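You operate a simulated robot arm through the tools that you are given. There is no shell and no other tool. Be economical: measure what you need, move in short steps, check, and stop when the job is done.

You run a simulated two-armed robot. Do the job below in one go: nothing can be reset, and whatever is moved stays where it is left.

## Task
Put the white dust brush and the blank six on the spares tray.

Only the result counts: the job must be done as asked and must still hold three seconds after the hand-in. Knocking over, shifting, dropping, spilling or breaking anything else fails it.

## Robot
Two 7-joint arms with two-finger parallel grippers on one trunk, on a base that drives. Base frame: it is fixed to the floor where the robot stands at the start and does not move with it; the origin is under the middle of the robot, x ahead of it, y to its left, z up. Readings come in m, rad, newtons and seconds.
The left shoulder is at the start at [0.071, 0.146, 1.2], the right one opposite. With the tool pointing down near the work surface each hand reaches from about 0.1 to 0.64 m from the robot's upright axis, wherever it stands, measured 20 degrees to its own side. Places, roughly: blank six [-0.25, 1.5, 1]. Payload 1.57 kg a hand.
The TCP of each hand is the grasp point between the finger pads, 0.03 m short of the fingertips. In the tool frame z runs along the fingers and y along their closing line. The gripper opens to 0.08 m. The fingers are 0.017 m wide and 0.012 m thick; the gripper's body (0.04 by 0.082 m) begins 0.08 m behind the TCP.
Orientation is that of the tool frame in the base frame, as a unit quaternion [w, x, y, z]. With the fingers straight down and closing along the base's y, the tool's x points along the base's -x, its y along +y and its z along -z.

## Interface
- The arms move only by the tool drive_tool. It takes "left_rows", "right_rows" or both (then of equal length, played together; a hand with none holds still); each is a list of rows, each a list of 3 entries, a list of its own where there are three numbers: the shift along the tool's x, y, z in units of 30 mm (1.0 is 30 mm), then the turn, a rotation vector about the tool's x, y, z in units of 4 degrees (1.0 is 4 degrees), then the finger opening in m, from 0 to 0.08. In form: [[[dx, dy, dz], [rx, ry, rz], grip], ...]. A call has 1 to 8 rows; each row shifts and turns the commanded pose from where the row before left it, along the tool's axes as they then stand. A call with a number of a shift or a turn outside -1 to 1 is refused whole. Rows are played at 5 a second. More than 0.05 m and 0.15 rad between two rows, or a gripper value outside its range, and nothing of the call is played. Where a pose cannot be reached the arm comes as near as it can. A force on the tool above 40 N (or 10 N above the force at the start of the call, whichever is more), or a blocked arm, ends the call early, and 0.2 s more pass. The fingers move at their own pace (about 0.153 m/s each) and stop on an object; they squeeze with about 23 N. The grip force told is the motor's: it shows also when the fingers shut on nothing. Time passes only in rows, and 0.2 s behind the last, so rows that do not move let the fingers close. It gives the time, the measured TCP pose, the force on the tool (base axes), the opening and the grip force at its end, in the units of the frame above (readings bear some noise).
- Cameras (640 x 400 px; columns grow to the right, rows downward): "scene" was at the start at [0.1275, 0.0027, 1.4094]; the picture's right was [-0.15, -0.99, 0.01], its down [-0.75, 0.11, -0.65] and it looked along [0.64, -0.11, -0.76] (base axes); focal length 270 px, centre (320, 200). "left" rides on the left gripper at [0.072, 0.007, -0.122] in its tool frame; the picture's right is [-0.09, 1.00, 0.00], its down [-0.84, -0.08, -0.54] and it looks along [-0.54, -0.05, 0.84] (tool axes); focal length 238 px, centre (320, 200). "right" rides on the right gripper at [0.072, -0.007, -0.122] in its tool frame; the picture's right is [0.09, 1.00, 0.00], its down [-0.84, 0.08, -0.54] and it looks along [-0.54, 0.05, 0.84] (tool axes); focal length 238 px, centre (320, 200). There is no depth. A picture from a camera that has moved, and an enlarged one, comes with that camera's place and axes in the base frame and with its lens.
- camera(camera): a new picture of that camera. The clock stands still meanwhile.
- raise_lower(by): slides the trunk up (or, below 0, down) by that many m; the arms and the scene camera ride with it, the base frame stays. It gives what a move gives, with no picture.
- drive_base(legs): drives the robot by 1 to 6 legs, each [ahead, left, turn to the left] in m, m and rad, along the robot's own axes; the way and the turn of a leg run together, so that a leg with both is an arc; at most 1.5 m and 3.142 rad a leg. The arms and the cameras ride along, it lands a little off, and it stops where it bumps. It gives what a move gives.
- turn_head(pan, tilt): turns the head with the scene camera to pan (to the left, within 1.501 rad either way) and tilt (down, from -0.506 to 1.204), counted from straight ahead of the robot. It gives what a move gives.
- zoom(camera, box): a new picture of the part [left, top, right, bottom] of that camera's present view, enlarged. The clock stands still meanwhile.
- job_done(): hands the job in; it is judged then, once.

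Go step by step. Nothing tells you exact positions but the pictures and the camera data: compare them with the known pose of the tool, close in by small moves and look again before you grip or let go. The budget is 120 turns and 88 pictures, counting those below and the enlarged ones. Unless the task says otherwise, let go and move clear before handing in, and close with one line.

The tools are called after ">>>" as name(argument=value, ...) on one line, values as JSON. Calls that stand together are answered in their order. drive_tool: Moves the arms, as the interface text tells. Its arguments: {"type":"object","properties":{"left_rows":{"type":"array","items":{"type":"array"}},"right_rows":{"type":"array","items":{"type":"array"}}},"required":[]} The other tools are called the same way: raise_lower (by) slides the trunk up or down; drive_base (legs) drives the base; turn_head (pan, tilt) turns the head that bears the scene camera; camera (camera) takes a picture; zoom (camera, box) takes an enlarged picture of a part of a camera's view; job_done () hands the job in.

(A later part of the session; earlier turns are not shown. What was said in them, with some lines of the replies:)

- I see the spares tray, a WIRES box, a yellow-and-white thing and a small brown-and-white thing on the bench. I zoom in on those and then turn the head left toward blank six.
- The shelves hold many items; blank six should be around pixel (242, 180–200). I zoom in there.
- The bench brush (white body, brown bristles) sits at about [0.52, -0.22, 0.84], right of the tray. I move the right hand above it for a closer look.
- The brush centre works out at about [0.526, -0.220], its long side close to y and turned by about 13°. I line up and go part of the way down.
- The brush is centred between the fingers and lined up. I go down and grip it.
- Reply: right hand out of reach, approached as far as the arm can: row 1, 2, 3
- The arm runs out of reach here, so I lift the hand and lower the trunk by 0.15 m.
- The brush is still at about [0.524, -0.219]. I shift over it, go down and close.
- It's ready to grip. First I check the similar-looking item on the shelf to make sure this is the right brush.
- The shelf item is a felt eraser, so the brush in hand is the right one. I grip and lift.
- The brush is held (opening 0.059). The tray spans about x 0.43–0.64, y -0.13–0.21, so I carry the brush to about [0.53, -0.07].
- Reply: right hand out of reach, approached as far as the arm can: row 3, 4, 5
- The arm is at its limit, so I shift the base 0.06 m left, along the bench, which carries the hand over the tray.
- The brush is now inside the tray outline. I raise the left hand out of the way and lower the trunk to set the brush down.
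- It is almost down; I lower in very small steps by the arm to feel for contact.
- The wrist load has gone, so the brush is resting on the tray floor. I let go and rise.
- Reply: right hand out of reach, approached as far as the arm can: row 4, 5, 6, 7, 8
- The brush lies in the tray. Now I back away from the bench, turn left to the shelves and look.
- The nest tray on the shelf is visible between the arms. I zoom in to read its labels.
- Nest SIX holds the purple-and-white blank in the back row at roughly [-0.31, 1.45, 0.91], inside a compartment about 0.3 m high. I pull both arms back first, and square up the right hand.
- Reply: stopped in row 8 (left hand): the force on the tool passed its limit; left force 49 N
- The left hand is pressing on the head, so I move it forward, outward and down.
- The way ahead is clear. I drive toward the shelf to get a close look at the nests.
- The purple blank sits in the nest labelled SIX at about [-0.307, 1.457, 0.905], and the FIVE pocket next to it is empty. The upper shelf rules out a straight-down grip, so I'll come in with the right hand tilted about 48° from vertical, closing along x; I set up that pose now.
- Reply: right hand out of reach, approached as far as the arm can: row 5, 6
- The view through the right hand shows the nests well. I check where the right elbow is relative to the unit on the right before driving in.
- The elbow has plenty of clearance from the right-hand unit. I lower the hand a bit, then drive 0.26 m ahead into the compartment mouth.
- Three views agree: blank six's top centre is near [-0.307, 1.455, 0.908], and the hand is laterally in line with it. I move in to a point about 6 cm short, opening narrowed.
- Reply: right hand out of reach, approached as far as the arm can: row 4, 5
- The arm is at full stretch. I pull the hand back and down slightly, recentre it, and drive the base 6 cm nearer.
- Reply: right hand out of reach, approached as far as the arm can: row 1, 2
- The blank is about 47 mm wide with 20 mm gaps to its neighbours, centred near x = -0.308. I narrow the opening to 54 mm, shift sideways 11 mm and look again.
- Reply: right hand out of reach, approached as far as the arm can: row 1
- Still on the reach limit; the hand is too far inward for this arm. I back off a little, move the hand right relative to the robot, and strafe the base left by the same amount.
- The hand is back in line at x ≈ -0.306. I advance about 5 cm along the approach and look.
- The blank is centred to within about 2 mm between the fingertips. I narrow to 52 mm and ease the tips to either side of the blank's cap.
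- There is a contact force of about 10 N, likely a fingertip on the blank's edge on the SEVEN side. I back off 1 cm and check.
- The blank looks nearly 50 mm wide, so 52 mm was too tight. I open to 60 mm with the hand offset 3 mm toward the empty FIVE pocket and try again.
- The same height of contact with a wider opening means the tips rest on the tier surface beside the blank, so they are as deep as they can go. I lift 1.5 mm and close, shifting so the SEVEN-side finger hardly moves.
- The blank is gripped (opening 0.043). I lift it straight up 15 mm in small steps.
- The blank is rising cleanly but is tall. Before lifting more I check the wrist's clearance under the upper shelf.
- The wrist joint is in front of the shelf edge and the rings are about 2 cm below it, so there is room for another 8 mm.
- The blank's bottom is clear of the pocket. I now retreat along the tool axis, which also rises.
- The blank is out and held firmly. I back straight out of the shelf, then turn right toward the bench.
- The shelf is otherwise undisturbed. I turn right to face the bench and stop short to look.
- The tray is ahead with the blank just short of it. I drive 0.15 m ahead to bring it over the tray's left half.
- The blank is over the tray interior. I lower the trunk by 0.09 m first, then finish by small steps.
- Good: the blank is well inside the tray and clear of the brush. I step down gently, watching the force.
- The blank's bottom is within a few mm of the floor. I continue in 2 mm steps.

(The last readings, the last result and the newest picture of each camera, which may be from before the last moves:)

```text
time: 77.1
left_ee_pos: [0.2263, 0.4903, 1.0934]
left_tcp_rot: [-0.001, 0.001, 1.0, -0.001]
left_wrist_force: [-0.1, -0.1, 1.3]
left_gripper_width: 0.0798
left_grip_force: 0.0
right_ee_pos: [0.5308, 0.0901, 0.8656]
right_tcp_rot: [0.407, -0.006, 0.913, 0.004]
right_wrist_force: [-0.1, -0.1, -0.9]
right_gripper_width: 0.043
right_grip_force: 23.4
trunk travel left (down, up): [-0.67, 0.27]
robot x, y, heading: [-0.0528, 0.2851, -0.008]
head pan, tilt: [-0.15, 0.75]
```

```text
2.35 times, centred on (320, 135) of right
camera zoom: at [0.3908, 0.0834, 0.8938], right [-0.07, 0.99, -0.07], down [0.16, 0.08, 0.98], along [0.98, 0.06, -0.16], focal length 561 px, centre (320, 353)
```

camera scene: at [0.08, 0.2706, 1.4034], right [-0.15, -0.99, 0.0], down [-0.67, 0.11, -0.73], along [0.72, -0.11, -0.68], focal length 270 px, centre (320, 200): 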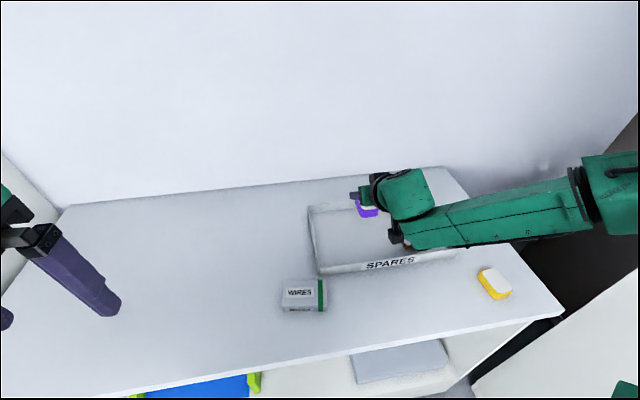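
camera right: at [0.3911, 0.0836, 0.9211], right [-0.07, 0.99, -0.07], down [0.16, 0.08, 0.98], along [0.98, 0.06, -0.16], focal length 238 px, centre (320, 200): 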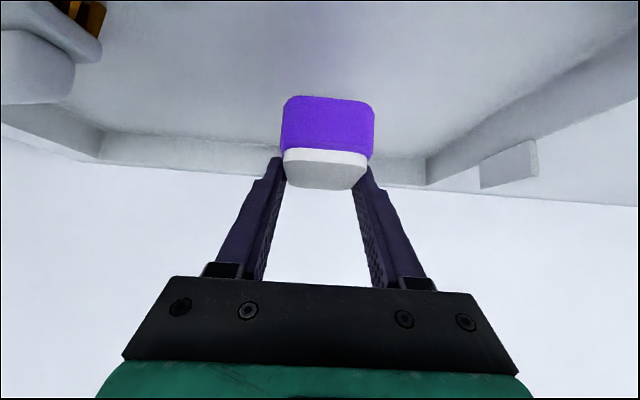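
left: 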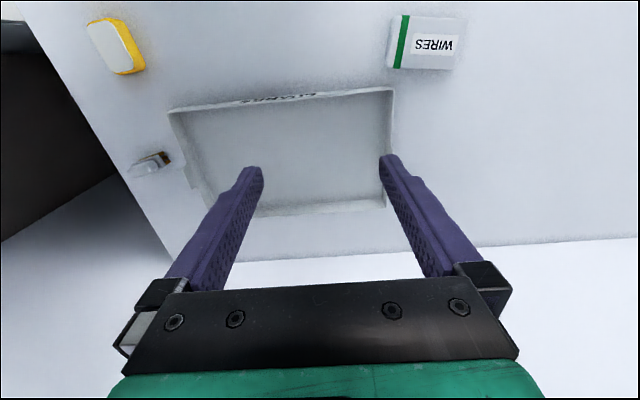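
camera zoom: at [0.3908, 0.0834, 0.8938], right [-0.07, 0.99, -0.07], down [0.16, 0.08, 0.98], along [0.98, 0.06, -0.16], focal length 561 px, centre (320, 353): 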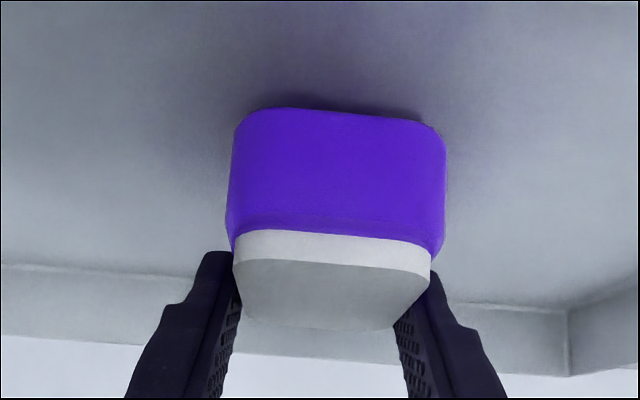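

>>> drive_tool(right_rows=[[[0.05, 0, 0.045], [0, 0, 0], 0.03], [[0, 0, 0], [0, 0, 0], 0.03]])

>>> drive_tool(right_rows=[[[0.04, 0, 0.036], [0, 0, 0], 0.03], [[0, 0, 0], [0, 0, 0], 0.03]])

```text
time: 77.7
left_ee_pos: [0.2268, 0.4904, 1.0935]
left_tcp_rot: [-0.001, 0.001, 1.0, 0.0]
left_wrist_force: [0.3, -0.3, 0.6]
left_gripper_width: 0.08
left_grip_force: 0.1
right_ee_pos: [0.5294, 0.0905, 0.8646]
right_tcp_rot: [0.406, -0.005, 0.914, 0.003]
right_wrist_force: [0.5, 0.2, -0.3]
right_gripper_width: 0.043
right_grip_force: 22.8
trunk travel left (down, up): [-0.67, 0.27]
robot x, y, heading: [-0.052, 0.2829, -0.006]
head pan, tilt: [-0.15, 0.75]
```

```text
time: 78.3
left_ee_pos: [0.2268, 0.4903, 1.0944]
left_tcp_rot: [0.0, 0.001, 1.0, 0.0]
left_wrist_force: [-0.2, 0.5, 0.0]
left_gripper_width: 0.08
left_grip_force: 0.0
right_ee_pos: [0.53, 0.0912, 0.862]
right_tcp_rot: [0.406, -0.005, 0.914, 0.003]
right_wrist_force: [0.1, 0.9, -0.1]
right_gripper_width: 0.0433
right_grip_force: 23.1
trunk travel left (down, up): [-0.67, 0.27]
robot x, y, heading: [-0.0493, 0.2814, -0.002]
head pan, tilt: [-0.15, 0.75]
```

>>> drive_tool(right_rows=[[[0.04, 0, 0.036], [0, 0, 0], 0.03], [[0, 0, 0], [0, 0, 0], 0.03]])

>>> drive_tool(right_rows=[[[0.04, 0, 0.036], [0, 0, 0], 0.03], [[0, 0, 0], [0, 0, 0], 0.03]])

>>> zoom(camera="right", box=[200, 50, 440, 220])

>>> zoom(camera="scene", box=[330, 170, 430, 250])

```text
time: 78.9
left_ee_pos: [0.2274, 0.4908, 1.0919]
left_tcp_rot: [-0.001, 0.001, 1.0, 0.0]
left_wrist_force: [-1.2, -0.1, 0.1]
left_gripper_width: 0.08
left_grip_force: 0.1
right_ee_pos: [0.529, 0.0908, 0.8605]
right_tcp_rot: [0.407, -0.005, 0.913, 0.004]
right_wrist_force: [-0.5, 0.0, -0.5]
right_gripper_width: 0.0431
right_grip_force: 22.9
trunk travel left (down, up): [-0.67, 0.27]
robot x, y, heading: [-0.0524, 0.28, -0.01]
head pan, tilt: [-0.15, 0.75]
```

```text
time: 79.5
left_ee_pos: [0.2273, 0.49, 1.0931]
left_tcp_rot: [-0.001, 0.001, 1.0, 0.0]
left_wrist_force: [0.1, -0.3, 0.4]
left_gripper_width: 0.0802
left_grip_force: 0.0
right_ee_pos: [0.5295, 0.0905, 0.8596]
right_tcp_rot: [0.407, -0.006, 0.913, 0.003]
right_wrist_force: [0.2, -0.3, -0.9]
right_gripper_width: 0.0432
right_grip_force: 23.2
trunk travel left (down, up): [-0.67, 0.27]
robot x, y, heading: [-0.0529, 0.2844, -0.005]
head pan, tilt: [-0.15, 0.75]
```

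```text
2.35 times, centred on (320, 135) of right
camera zoom: at [0.3909, 0.0836, 0.8874], right [-0.07, 0.99, -0.07], down [0.16, 0.08, 0.98], along [0.98, 0.06, -0.16], focal length 561 px, centre (320, 353)
```

zoom: 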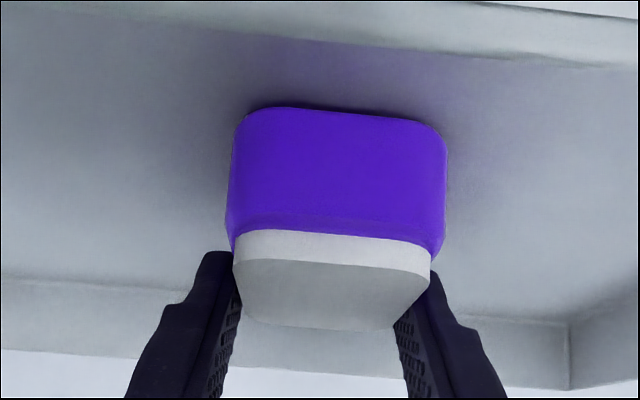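

```text
5.00 times, centred on (380, 210) of scene
camera zoom: at [0.0827, 0.2705, 1.3131], right [-0.15, -0.99, 0.0], down [-0.67, 0.11, -0.73], along [0.72, -0.11, -0.68], focal length 1350 px, centre (20, 150)
```

zoom: 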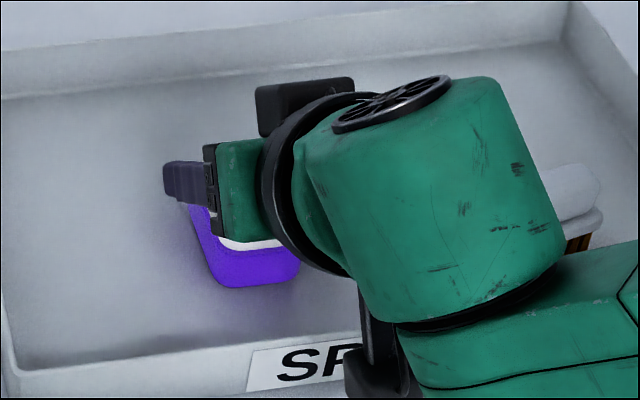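

Still no contact, and the camera housing stays above and in front of the rim. I continue down in small steps.

>>> drive_tool(right_rows=[[[0.04, 0, 0.036], [0, 0, 0], 0.03], [[0, 0, 0], [0, 0, 0], 0.03]])

>>> drive_tool(right_rows=[[[0.04, 0, 0.036], [0, 0, 0], 0.03], [[0, 0, 0], [0, 0, 0], 0.03]])

>>> drive_tool(right_rows=[[[0.04, 0, 0.036], [0, 0, 0], 0.03], [[0, 0, 0], [0, 0, 0], 0.03]])

```text
time: 80.1
left_ee_pos: [0.2271, 0.491, 1.0934]
left_tcp_rot: [-0.001, 0.001, 1.0, 0.0]
left_wrist_force: [0.2, -0.1, 0.7]
left_gripper_width: 0.08
left_grip_force: 0.2
right_ee_pos: [0.529, 0.0917, 0.8579]
right_tcp_rot: [0.407, -0.006, 0.913, 0.004]
right_wrist_force: [1.3, -0.1, 2.9]
right_gripper_width: 0.0428
right_grip_force: 23.2
trunk travel left (down, up): [-0.67, 0.27]
robot x, y, heading: [-0.0507, 0.2789, -0.001]
head pan, tilt: [-0.15, 0.75]
```

```text
time: 80.7
left_ee_pos: [0.2257, 0.4901, 1.0938]
left_tcp_rot: [0.0, 0.0, 1.0, 0.0]
left_wrist_force: [0.3, 0.4, -0.6]
left_gripper_width: 0.08
left_grip_force: 0.0
right_ee_pos: [0.5292, 0.0909, 0.8587]
right_tcp_rot: [0.408, -0.006, 0.913, 0.003]
right_wrist_force: [3.1, -1.7, 12.4]
right_gripper_width: 0.0432
right_grip_force: 22.6
trunk travel left (down, up): [-0.67, 0.27]
robot x, y, heading: [-0.0482, 0.2844, -0.006]
head pan, tilt: [-0.15, 0.75]
```

```text
time: 81.3
left_ee_pos: [0.2252, 0.4904, 1.0939]
left_tcp_rot: [0.0, 0.001, 1.0, 0.001]
left_wrist_force: [0.2, -0.8, 0.5]
left_gripper_width: 0.0798
left_grip_force: 0.1
right_ee_pos: [0.5299, 0.0917, 0.8572]
right_tcp_rot: [0.41, -0.006, 0.912, 0.003]
right_wrist_force: [6.8, -2.0, 19.2]
right_gripper_width: 0.0428
right_grip_force: 22.8
trunk travel left (down, up): [-0.67, 0.27]
robot x, y, heading: [-0.052, 0.2839, -0.007]
head pan, tilt: [-0.15, 0.75]
```

The blank is on the tray floor. I ease back up the excess, then let go and withdraw along the tool axis.

>>> drive_tool(right_rows=[[[-0.08, 0, -0.072], [0, 0, 0], 0.03], [[0, 0, 0], [0, 0, 0], 0.05], [[0, 0, 0], [0, 0, 0], 0.062], [[0, 0, 0], [0, 0, 0], 0.062], [[0, 0, -0.5], [0, 0, 0], 0.062], [[0, 0, -0.9], [0, 0, 0], 0.062], [[0, 0, -0.9], [0, 0, 0], 0.062], [[0, 0, 0], [0, 0, 0], 0.062]])

>>> camera(camera="right")

```text
time: 83.1
left_ee_pos: [0.2267, 0.49, 1.0932]
left_tcp_rot: [-0.001, 0.0, 1.0, 0.0]
left_wrist_force: [0.1, 0.0, 0.6]
left_gripper_width: 0.08
left_grip_force: 0.1
right_ee_pos: [0.4772, 0.09, 0.9044]
right_tcp_rot: [0.405, -0.006, 0.914, 0.003]
right_wrist_force: [-0.5, -0.2, -0.8]
right_gripper_width: 0.0622
right_grip_force: 0.1
trunk travel left (down, up): [-0.67, 0.27]
robot x, y, heading: [-0.0474, 0.28, -0.005]
head pan, tilt: [-0.15, 0.75]
```

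```text
21 pictures are left
camera right: at [0.3398, 0.0815, 0.9326], right [-0.08, 0.99, -0.07], down [0.16, 0.08, 0.98], along [0.98, 0.06, -0.16], focal length 238 px, centre (320, 200)
```

right: 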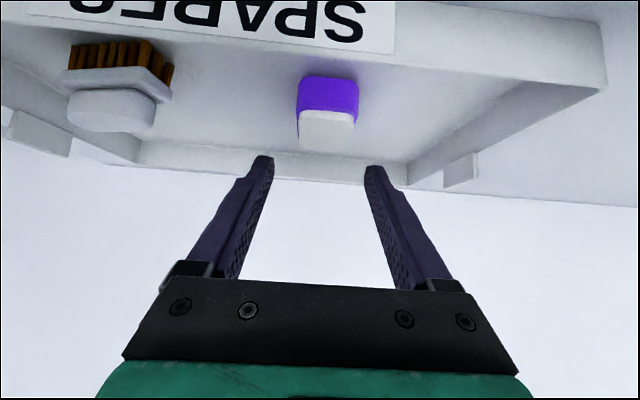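

Both items stand in the tray. I raise the trunk, back off, and take one last look.

>>> raise_lower(by=0.12)

>>> drive_base(legs=[[-0.2, 0, 0]])

>>> camera(camera="scene")

>>> camera(camera="right")

```text
time: 84.6
left_ee_pos: [0.2268, 0.4897, 1.2136]
left_tcp_rot: [-0.001, 0.001, 1.0, 0.0]
left_wrist_force: [-0.6, 0.0, 0.2]
left_gripper_width: 0.0801
left_grip_force: 0.1
right_ee_pos: [0.4776, 0.0892, 1.025]
right_tcp_rot: [0.407, -0.006, 0.913, 0.004]
right_wrist_force: [-0.3, 0.3, -1.0]
right_gripper_width: 0.062
right_grip_force: 0.2
trunk travel left (down, up): [-0.79, 0.15]
robot x, y, heading: [-0.0462, 0.2833, -0.004]
head pan, tilt: [-0.15, 0.75]
```

```text
time: 86.2
left_ee_pos: [0.0323, 0.4908, 1.2116]
left_tcp_rot: [-0.002, 0.001, 1.0, 0.0]
left_wrist_force: [0.8, 0.1, 0.3]
left_gripper_width: 0.0798
left_grip_force: 0.0
right_ee_pos: [0.2831, 0.0895, 1.0244]
right_tcp_rot: [0.406, -0.006, 0.914, 0.004]
right_wrist_force: [-0.7, -0.5, 0.3]
right_gripper_width: 0.0621
right_grip_force: 0.0
trunk travel left (down, up): [-0.79, 0.15]
robot x, y, heading: [-0.243, 0.2863, -0.006]
head pan, tilt: [-0.15, 0.75]
```

```text
20 pictures are left
camera scene: at [-0.1117, 0.2714, 1.4328], right [-0.15, -0.99, 0.0], down [-0.68, 0.1, -0.73], along [0.72, -0.11, -0.68], focal length 270 px, centre (320, 200)
```

scene: 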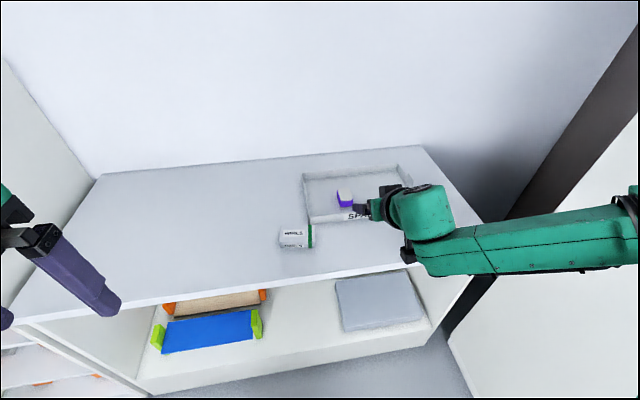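

```text
19 pictures are left
camera right: at [0.1447, 0.0826, 1.0517], right [-0.08, 0.99, -0.07], down [0.16, 0.08, 0.98], along [0.98, 0.06, -0.16], focal length 238 px, centre (320, 200)
```

right: 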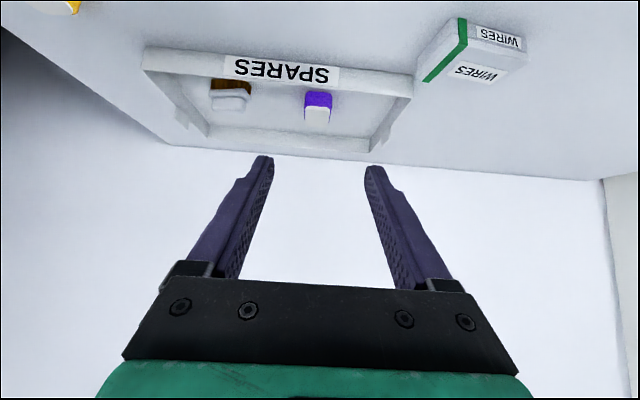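

The brush and the purple blank from nest SIX both rest in the SPARES tray, and the hands are clear of everything. I hand the job in.

>>> job_done()

```text
The job is handed in.
```

The white dust brush and blank six are both resting in the spares tray, and the last pictures showed nothing else out of place.
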